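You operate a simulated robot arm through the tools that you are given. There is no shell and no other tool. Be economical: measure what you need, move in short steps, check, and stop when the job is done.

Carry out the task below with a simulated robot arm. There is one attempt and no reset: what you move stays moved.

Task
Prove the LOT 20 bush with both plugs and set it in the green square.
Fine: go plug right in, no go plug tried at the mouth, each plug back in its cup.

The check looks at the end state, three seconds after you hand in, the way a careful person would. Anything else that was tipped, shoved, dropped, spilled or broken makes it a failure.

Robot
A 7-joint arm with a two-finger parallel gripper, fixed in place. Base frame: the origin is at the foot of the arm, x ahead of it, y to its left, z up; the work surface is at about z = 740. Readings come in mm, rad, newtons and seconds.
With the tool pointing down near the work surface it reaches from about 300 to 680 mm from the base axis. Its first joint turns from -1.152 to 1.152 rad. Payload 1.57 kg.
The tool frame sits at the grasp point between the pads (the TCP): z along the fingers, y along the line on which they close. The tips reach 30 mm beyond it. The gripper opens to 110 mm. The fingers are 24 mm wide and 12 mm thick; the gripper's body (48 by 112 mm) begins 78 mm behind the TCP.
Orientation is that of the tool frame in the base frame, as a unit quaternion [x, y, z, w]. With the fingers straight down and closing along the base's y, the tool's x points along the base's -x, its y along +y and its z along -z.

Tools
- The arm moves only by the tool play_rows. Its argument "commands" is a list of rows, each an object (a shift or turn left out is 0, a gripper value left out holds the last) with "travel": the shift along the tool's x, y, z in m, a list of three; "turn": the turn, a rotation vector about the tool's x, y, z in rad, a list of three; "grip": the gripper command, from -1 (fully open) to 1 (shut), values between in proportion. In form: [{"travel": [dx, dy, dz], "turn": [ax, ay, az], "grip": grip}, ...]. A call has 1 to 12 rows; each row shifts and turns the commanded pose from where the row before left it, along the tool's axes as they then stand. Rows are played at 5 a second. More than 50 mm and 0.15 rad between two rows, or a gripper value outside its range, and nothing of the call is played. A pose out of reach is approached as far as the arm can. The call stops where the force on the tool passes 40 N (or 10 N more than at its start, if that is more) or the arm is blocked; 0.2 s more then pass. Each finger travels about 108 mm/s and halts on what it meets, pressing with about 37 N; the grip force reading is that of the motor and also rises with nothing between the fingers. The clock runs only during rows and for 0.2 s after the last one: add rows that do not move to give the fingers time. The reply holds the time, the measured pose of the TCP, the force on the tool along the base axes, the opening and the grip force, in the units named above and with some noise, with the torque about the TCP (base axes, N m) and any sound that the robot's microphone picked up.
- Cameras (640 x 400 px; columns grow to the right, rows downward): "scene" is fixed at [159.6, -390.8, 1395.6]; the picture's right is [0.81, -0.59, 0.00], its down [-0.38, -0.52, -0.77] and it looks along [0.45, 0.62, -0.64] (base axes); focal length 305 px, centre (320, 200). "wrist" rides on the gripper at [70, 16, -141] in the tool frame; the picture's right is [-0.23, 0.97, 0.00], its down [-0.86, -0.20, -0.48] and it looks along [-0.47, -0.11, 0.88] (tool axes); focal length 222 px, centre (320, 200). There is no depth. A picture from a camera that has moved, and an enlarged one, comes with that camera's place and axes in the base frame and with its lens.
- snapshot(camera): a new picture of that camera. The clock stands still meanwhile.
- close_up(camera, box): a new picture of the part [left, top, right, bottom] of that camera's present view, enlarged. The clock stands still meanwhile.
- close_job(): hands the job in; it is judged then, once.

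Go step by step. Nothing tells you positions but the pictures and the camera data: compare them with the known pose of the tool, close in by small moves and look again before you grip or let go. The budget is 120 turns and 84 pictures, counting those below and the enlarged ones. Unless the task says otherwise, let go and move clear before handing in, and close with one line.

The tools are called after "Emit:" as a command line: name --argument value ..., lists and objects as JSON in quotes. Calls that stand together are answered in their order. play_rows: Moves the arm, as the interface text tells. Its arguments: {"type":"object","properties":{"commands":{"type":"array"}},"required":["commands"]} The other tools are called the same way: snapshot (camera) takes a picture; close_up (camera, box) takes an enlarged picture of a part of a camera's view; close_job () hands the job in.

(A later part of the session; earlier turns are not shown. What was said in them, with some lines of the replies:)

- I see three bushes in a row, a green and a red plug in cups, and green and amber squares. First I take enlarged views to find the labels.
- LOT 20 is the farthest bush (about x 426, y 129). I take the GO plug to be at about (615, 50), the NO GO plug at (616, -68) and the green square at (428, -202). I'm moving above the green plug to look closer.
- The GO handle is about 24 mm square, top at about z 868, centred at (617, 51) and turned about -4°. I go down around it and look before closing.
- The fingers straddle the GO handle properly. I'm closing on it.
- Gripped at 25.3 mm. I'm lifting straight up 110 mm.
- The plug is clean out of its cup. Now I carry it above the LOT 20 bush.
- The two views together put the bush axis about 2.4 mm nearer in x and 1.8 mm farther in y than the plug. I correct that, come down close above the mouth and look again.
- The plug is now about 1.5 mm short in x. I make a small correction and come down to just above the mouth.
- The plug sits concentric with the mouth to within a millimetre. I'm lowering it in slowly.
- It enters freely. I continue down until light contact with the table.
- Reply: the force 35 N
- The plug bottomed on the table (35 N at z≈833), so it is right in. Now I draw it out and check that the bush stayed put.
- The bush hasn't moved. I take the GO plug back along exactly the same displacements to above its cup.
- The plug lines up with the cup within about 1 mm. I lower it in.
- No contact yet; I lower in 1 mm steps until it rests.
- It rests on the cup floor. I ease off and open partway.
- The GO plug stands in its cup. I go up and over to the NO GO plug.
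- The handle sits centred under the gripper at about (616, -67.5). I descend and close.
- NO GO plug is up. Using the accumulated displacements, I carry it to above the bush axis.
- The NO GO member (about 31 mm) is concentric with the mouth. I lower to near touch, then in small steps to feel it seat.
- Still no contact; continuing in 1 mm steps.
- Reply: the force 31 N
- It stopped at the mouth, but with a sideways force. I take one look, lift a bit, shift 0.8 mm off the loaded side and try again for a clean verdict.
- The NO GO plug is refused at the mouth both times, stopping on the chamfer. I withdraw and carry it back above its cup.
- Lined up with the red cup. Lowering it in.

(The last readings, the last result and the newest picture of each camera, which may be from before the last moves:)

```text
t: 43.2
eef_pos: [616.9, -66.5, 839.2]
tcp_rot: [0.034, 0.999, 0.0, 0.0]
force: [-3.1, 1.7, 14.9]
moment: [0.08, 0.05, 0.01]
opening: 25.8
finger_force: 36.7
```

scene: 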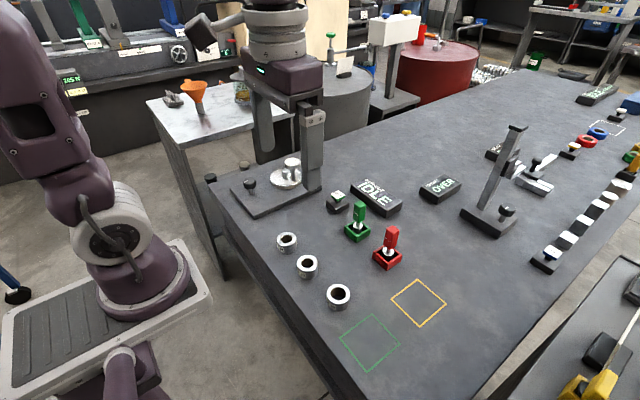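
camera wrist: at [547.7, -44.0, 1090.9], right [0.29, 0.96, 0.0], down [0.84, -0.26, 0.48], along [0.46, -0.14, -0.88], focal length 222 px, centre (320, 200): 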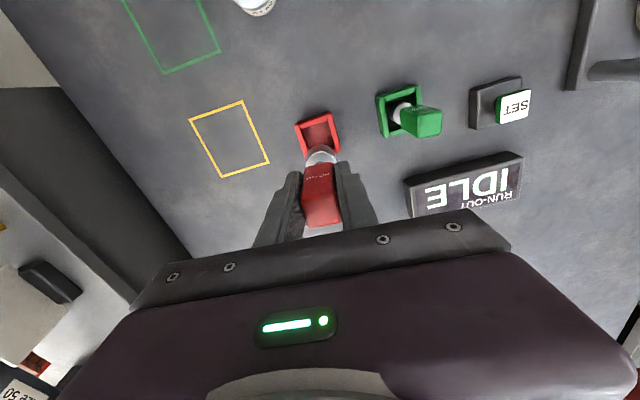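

It rests on the cup floor. I ease off and release.

Emit:
play_rows --commands '[{"travel": [0, 0, -0.0006]}, {"grip": 0.4}, {"grip": 0.2}, {"grip": -0.1}, {}, {}]'

Emit:
close_up --camera "scene" --box '[340, 200, 420, 280]'

```text
t: 44.6
eef_pos: [615.6, -65.7, 839.4]
tcp_rot: [0.035, 0.999, -0.001, 0.0]
force: [0.4, 0.3, 0.3]
moment: [-0.03, -0.04, 0.0]
opening: 60.3
finger_force: 0.0
```

```text
5.00 times, centred on (380, 240) of scene
camera zoom: at [159.6, -390.8, 1395.6], right [0.81, -0.59, 0.0], down [-0.38, -0.52, -0.77], along [0.45, 0.62, -0.64], focal length 1526 px, centre (20, 0)
```

zoom: 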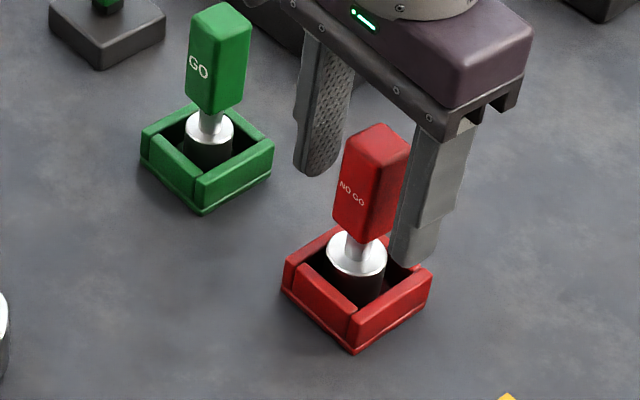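

Both plugs are home. I go up and over the bush with the gripper opened wider.

Emit:
play_rows --commands '[{"travel": [0, 0, -0.03]}, {"travel": [0, 0, -0.04]}, {"travel": [0, 0, -0.04]}, {}, {"travel": [0.0206, 0.0183, 0]}, {"travel": [0.037, 0.0326, 0]}, {"travel": [0.037, 0.0326, 0]}, {"travel": [0.037, 0.0326, 0]}, {"travel": [0.037, 0.0326, 0], "grip": -0.5}, {"travel": [0.037, 0.0326, 0]}, {}, {}]'

Emit:
play_rows --commands '[{"travel": [0, 0, 0.04]}, {"travel": [0, 0, 0.04]}, {"travel": [0, 0, 0.02]}, {}, {}]'

Emit:
close_up --camera "wrist" --box '[220, 90, 420, 215]'

Emit:
close_up --camera "scene" --box '[250, 170, 340, 270]'

```text
t: 47.2
eef_pos: [424.0, 127.4, 949.3]
tcp_rot: [0.035, 0.999, 0.001, 0.001]
force: [1.1, 0.3, 0.3]
moment: [0.05, 0.01, 0.01]
opening: 82.4
finger_force: 0.0
```

```text
t: 48.4
eef_pos: [423.6, 128.9, 849.5]
tcp_rot: [0.035, 0.999, 0.0, 0.0]
force: [0.0, 0.2, 0.1]
moment: [0.0, 0.01, 0.0]
opening: 82.6
finger_force: 0.1
```

```text
3.20 times, centred on (320, 152) of wrist
camera zoom: at [355.4, 151.1, 990.3], right [0.29, 0.96, 0.0], down [0.84, -0.26, 0.48], along [0.46, -0.14, -0.88], focal length 711 px, centre (320, 352)
```

zoom: 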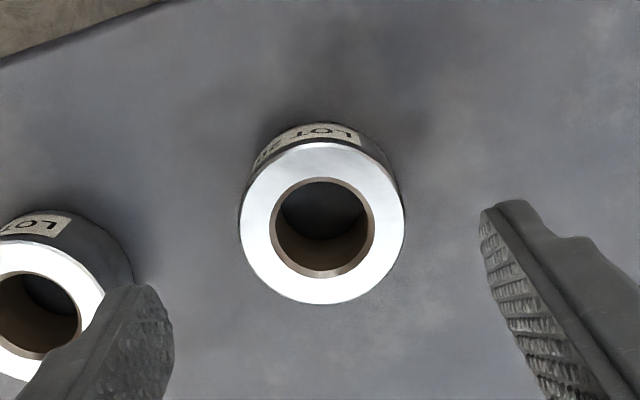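

```text
4.00 times, centred on (295, 220) of scene
camera zoom: at [159.6, -390.8, 1395.6], right [0.81, -0.59, 0.0], down [-0.38, -0.52, -0.77], along [0.45, 0.62, -0.64], focal length 1221 px, centre (420, 120)
```

zoom: 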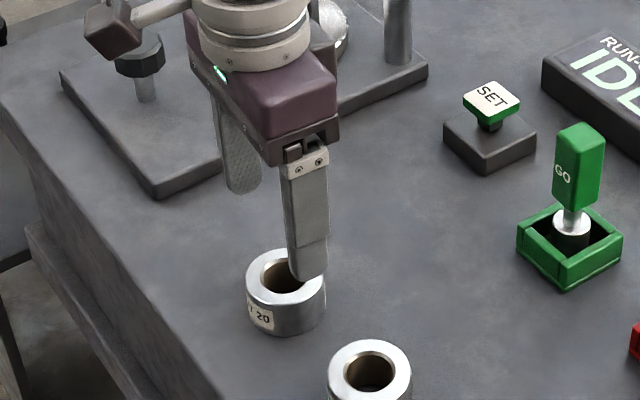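

The bush is centred between the open fingers and the neighbour is clear. I descend to grip height.

Emit:
play_rows --commands '[{"travel": [0, 0, 0.03]}, {"travel": [0, 0, 0.025]}, {"travel": [0, 0, 0.012]}, {"travel": [0, 0, 0.004]}, {}, {}]'

Emit:
snapshot --camera "wrist"

Emit:
close_up --camera "scene" --box '[250, 170, 340, 270]'

```text
t: 49.8
eef_pos: [424.0, 129.3, 777.6]
tcp_rot: [0.035, 0.999, 0.001, 0.0]
force: [0.2, 0.3, 0.4]
moment: [0.01, 0.01, 0.01]
opening: 82.4
finger_force: 0.1
```

```text
37 pictures are left
camera wrist: at [355.4, 150.7, 919.1], right [0.29, 0.96, 0.0], down [0.84, -0.26, 0.48], along [0.46, -0.14, -0.88], focal length 222 px, centre (320, 200)
```

wrist: 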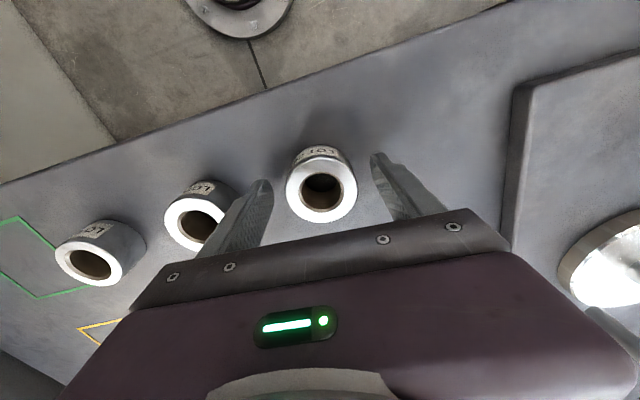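

```text
4.00 times, centred on (295, 220) of scene
camera zoom: at [159.6, -390.8, 1395.6], right [0.81, -0.59, 0.0], down [-0.38, -0.52, -0.77], along [0.45, 0.62, -0.64], focal length 1221 px, centre (420, 120)
```

zoom: 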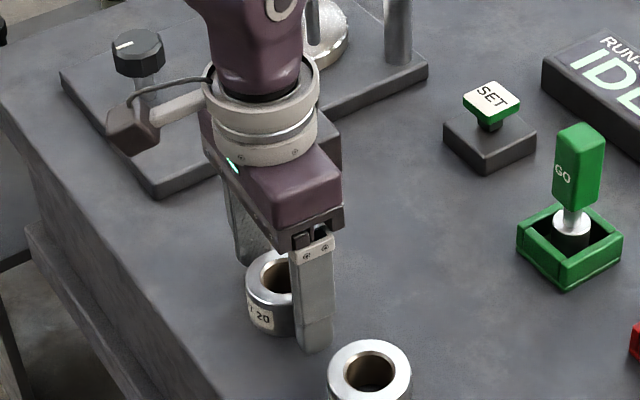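

Fingers are around the bush and clear of its neighbour. Closing and lifting.

Emit:
play_rows --commands '[{"grip": -0.1}, {"grip": 0.1}, {"grip": 0.5}, {}, {}, {"travel": [0, 0, -0.004]}, {"travel": [0, 0, -0.016]}, {"travel": [0, 0, -0.03]}, {"travel": [0, 0, -0.03]}, {}]'

Emit:
snapshot --camera "wrist"

Emit:
close_up --camera "scene" --box '[250, 150, 370, 270]'

```text
t: 52.0
eef_pos: [423.4, 128.6, 858.8]
tcp_rot: [0.035, 0.999, 0.0, 0.0]
force: [-0.3, -0.4, 0.0]
moment: [0.01, 0.0, 0.0]
opening: 27.6
finger_force: 0.1
```

```text
35 pictures are left
camera wrist: at [355.4, 150.5, 1000.1], right [0.29, 0.96, 0.0], down [0.84, -0.26, 0.48], along [0.46, -0.14, -0.88], focal length 222 px, centre (320, 200)
```

wrist: 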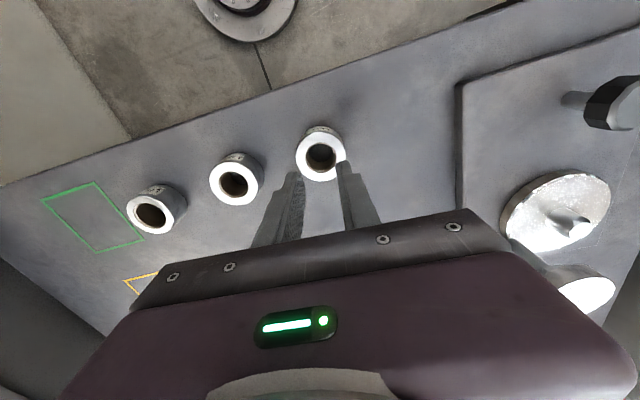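

```text
3.33 times, centred on (310, 210) of scene
camera zoom: at [159.5, -390.8, 1395.6], right [0.81, -0.59, 0.0], down [-0.38, -0.52, -0.77], along [0.45, 0.62, -0.64], focal length 1017 px, centre (353, 167)
```

zoom: 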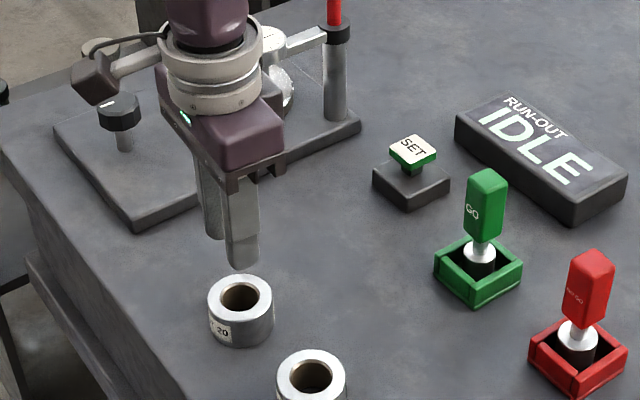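

The fingers came up empty: the bush slipped out, still standing in its place. I open, go down again a bit lower and close with a full grip command, reading the force before lifting.

Emit:
play_rows --commands '[{"grip": -0.5}, {}, {}, {"travel": [0, 0, 0.03]}, {"travel": [0, 0, 0.03]}, {"travel": [0, 0, 0.015]}, {"travel": [0, 0, 0.008]}, {}]'

Emit:
play_rows --commands '[{"grip": -0.1}, {"grip": 0.1}, {"grip": 1}, {}, {}]'

Emit:
snapshot --camera "wrist"

```text
t: 53.8
eef_pos: [423.7, 130.2, 775.7]
tcp_rot: [0.035, 0.999, 0.0, 0.001]
force: [0.5, 0.2, -0.3]
moment: [0.01, -0.01, -0.02]
opening: 82.7
finger_force: 0.1
```

```text
t: 55.0
eef_pos: [423.3, 129.8, 775.9]
tcp_rot: [0.035, 0.999, 0.001, 0.0]
force: [0.2, -0.9, 0.7]
moment: [-0.02, -0.03, -0.03]
opening: 53.3
finger_force: 37.1
```

```text
33 pictures are left
camera wrist: at [355.4, 151.2, 916.4], right [0.29, 0.96, 0.0], down [0.84, -0.26, 0.48], along [0.46, -0.14, -0.88], focal length 222 px, centre (320, 200)
```

wrist: 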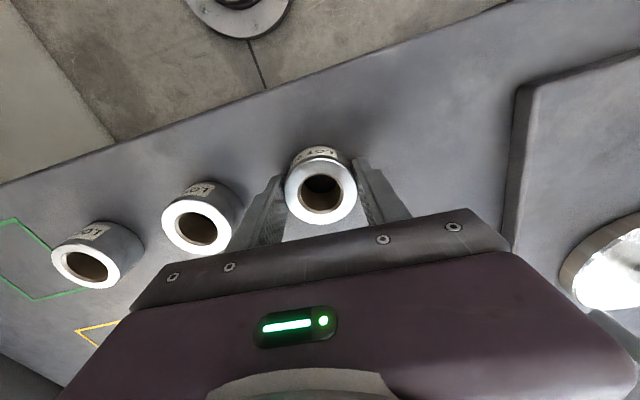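

Now held at 53.3 mm with 37 N. A slow small lift first.

Emit:
play_rows --commands '[{"travel": [0, 0, -0.002]}, {"travel": [0, 0, -0.003]}, {"travel": [0, 0, -0.003]}, {}]'

Emit:
close_up --camera "scene" --box '[250, 190, 330, 270]'

```text
t: 56.0
eef_pos: [423.4, 128.6, 784.6]
tcp_rot: [0.035, 0.999, 0.001, 0.0]
force: [0.7, 0.4, -3.7]
moment: [-0.06, 0.03, 0.02]
opening: 53.3
finger_force: 37.2
```

```text
5.00 times, centred on (290, 230) of scene
camera zoom: at [159.6, -390.8, 1395.6], right [0.81, -0.59, 0.0], down [-0.38, -0.52, -0.77], along [0.45, 0.62, -0.64], focal length 1526 px, centre (470, 50)
```

zoom: 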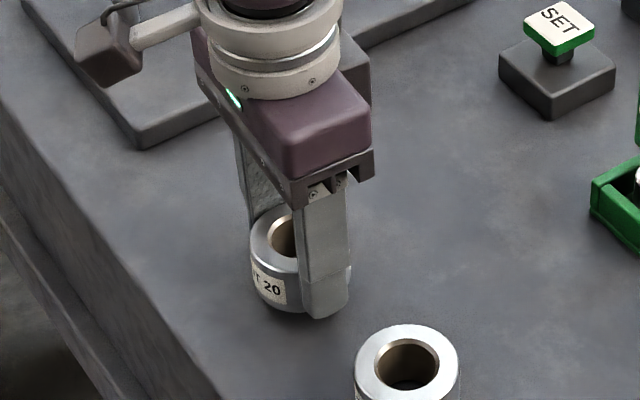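

The bush is held (about 0.4 kg). I lift it well clear and carry it toward the green square.

Emit:
play_rows --commands '[{"travel": [0, 0, -0.02]}, {"travel": [0, 0, -0.03]}, {"travel": [0, 0, -0.03]}, {"travel": [0, 0, -0.02]}, {}]'

Emit:
play_rows --commands '[{"travel": [-0.0012, -0.016, 0]}, {"travel": [-0.0028, -0.035, 0]}, {"travel": [-0.0028, -0.035, 0]}, {"travel": [-0.0028, -0.035, 0]}, {"travel": [-0.0028, -0.035, 0]}, {"travel": [-0.0028, -0.035, 0]}, {"travel": [-0.0028, -0.035, 0]}, {"travel": [-0.0028, -0.035, 0]}, {"travel": [-0.0028, -0.035, 0]}, {"travel": [-0.0022, -0.026, 0]}, {"travel": [-0.001, -0.01, 0]}, {}]'

Emit:
snapshot --camera "wrist"

Emit:
close_up --camera "scene" --box '[310, 240, 470, 400]'

```text
t: 57.2
eef_pos: [422.7, 128.7, 885.4]
tcp_rot: [0.035, 0.999, 0.0, -0.001]
force: [0.3, -0.6, -2.7]
moment: [0.04, -0.02, 0.01]
opening: 53.6
finger_force: 36.9
```

```text
t: 59.8
eef_pos: [427.0, -204.8, 883.1]
tcp_rot: [0.034, 0.999, 0.0, 0.0]
force: [0.1, -0.4, -4.0]
moment: [0.02, 0.02, 0.0]
opening: 53.5
finger_force: 36.7
```

```text
31 pictures are left
camera wrist: at [359.0, -182.4, 1024.7], right [0.29, 0.96, 0.0], down [0.84, -0.26, 0.48], along [0.46, -0.14, -0.88], focal length 222 px, centre (320, 200)
```

wrist: 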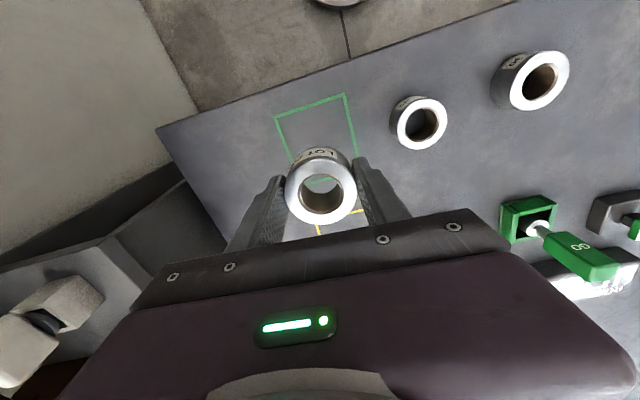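

```text
2.50 times, centred on (390, 320) of scene
camera zoom: at [159.6, -390.9, 1395.6], right [0.81, -0.59, 0.0], down [-0.38, -0.52, -0.77], along [0.45, 0.62, -0.64], focal length 763 px, centre (145, -100)
```

zoom: 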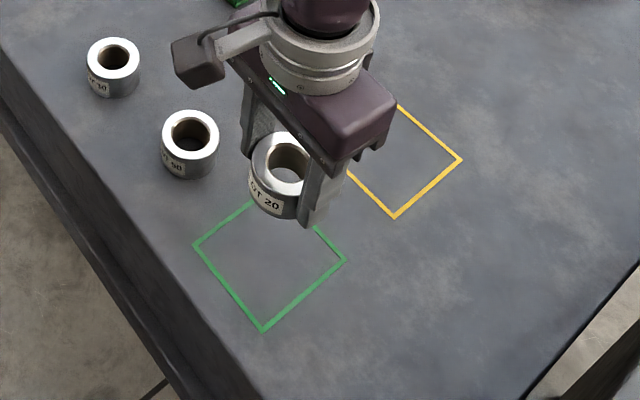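

The square's centre works out at about (428, -204), right under the bush. I lower it most of the way and check.

Emit:
play_rows --commands '[{"travel": [0, 0, 0.025]}, {"travel": [0, 0, 0.03]}, {"travel": [0, 0, 0.025]}, {"travel": [0, 0, 0.015]}, {}]'

Emit:
close_up --camera "scene" --box '[310, 280, 430, 400]'

Emit:
snapshot --camera "wrist"

```text
t: 61.0
eef_pos: [426.5, -205.4, 788.8]
tcp_rot: [0.034, 0.999, 0.001, 0.0]
force: [0.1, -0.4, -2.7]
moment: [0.0, 0.02, -0.04]
opening: 53.3
finger_force: 36.7
```

```text
3.33 times, centred on (370, 340) of scene
camera zoom: at [159.6, -390.9, 1395.6], right [0.81, -0.59, 0.0], down [-0.38, -0.52, -0.77], along [0.45, 0.62, -0.64], focal length 1017 px, centre (153, -267)
```

zoom: 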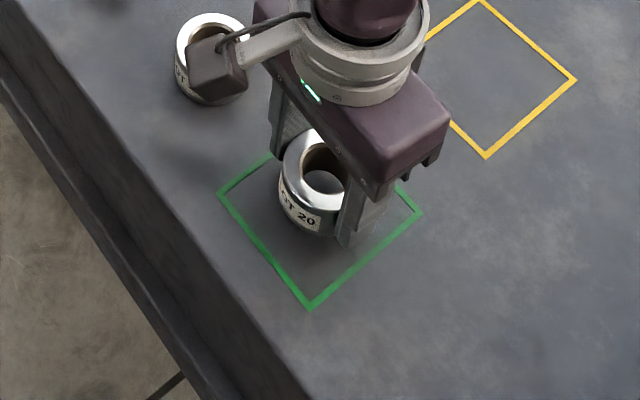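

```text
28 pictures are left
camera wrist: at [359.1, -182.8, 929.2], right [0.29, 0.96, 0.0], down [0.84, -0.26, 0.48], along [0.46, -0.14, -0.88], focal length 222 px, centre (320, 200)
```

wrist: 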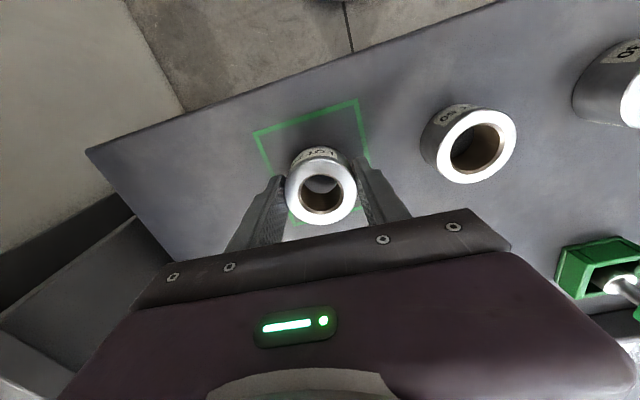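

Well inside the square. I lower the last millimetres until it touches.

Emit:
play_rows --commands '[{"travel": [0, 0, 0.005]}, {"travel": [0, 0, 0.004]}, {"travel": [0, 0, 0.002]}, {"travel": [0, 0, 0.001]}, {}]'

```text
t: 62.2
eef_pos: [427.1, -204.6, 776.4]
tcp_rot: [0.035, 0.999, -0.001, 0.0]
force: [0.1, 1.1, -4.0]
moment: [0.0, -0.02, -0.02]
opening: 53.3
finger_force: 36.8
```

Emit:
play_rows --commands '[{"travel": [0, 0, 0.0007]}, {"travel": [0, 0, 0.0007]}, {}]'

```text
t: 63.0
eef_pos: [426.2, -204.0, 775.6]
tcp_rot: [0.035, 0.999, 0.0, 0.0]
force: [-4.1, 3.6, 17.7]
moment: [0.38, -0.02, 0.02]
opening: 53.4
finger_force: 37.0
```

It is on the table. I ease off, open and rise.

Emit:
play_rows --commands '[{"travel": [0, 0, -0.0006]}, {"grip": -0.05}, {"grip": -0.2}, {"grip": -0.5}, {}, {}, {"travel": [0, 0, -0.02]}, {"travel": [0, 0, -0.04]}, {"travel": [0, 0, -0.04]}, {"travel": [0, 0, -0.04]}, {"travel": [0, 0, -0.04]}, {}]'

Emit:
play_rows --commands '[{"travel": [0, 0, -0.04]}, {"travel": [0, 0, -0.04]}, {}]'

Emit:
snapshot --camera "scene"

Emit:
close_up --camera "wrist" --box '[220, 60, 420, 220]'

```text
t: 65.6
eef_pos: [427.7, -202.3, 956.7]
tcp_rot: [0.035, 0.999, -0.001, 0.0]
force: [-0.2, -0.2, 0.6]
moment: [0.02, -0.01, 0.04]
opening: 82.6
finger_force: 0.1
```

```text
t: 66.4
eef_pos: [427.1, -204.2, 1035.5]
tcp_rot: [0.035, 0.999, 0.0, 0.0]
force: [-0.3, 0.3, 0.9]
moment: [0.02, 0.02, 0.02]
opening: 82.4
finger_force: 0.0
```

```text
27 pictures are left
```

scene: 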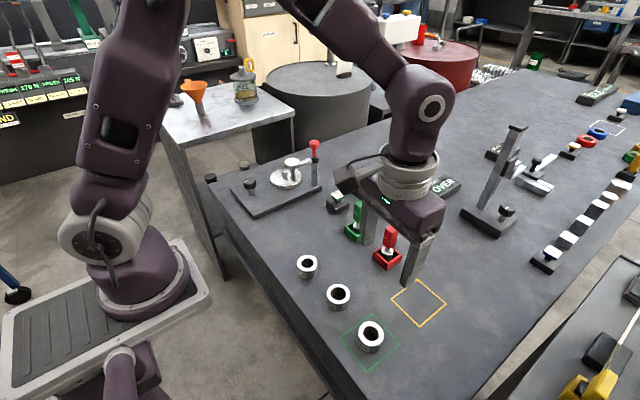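

```text
2.50 times, centred on (320, 140) of wrist
camera zoom: at [358.9, -181.8, 1177.0], right [0.29, 0.96, 0.0], down [0.84, -0.26, 0.48], along [0.46, -0.14, -0.88], focal length 555 px, centre (320, 350)
```

zoom: 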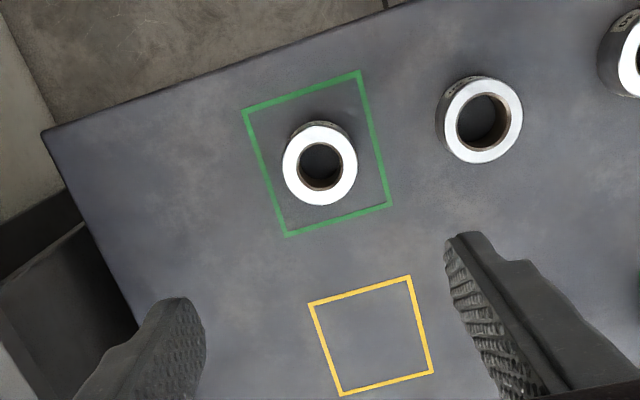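

The LOT 20 bush stands in the middle of the green square, both plugs are upright in their cups, and the gripper is clear. I'm handing in.

Emit:
close_job

```text
The job is handed in.
```

The LOT 20 bush passed: the GO plug went right in and the NO GO plug was refused at the mouth. The bush is in the green square, both plugs are back in their cups, and my first attempt to lift the bush slipped but left it standing in place.
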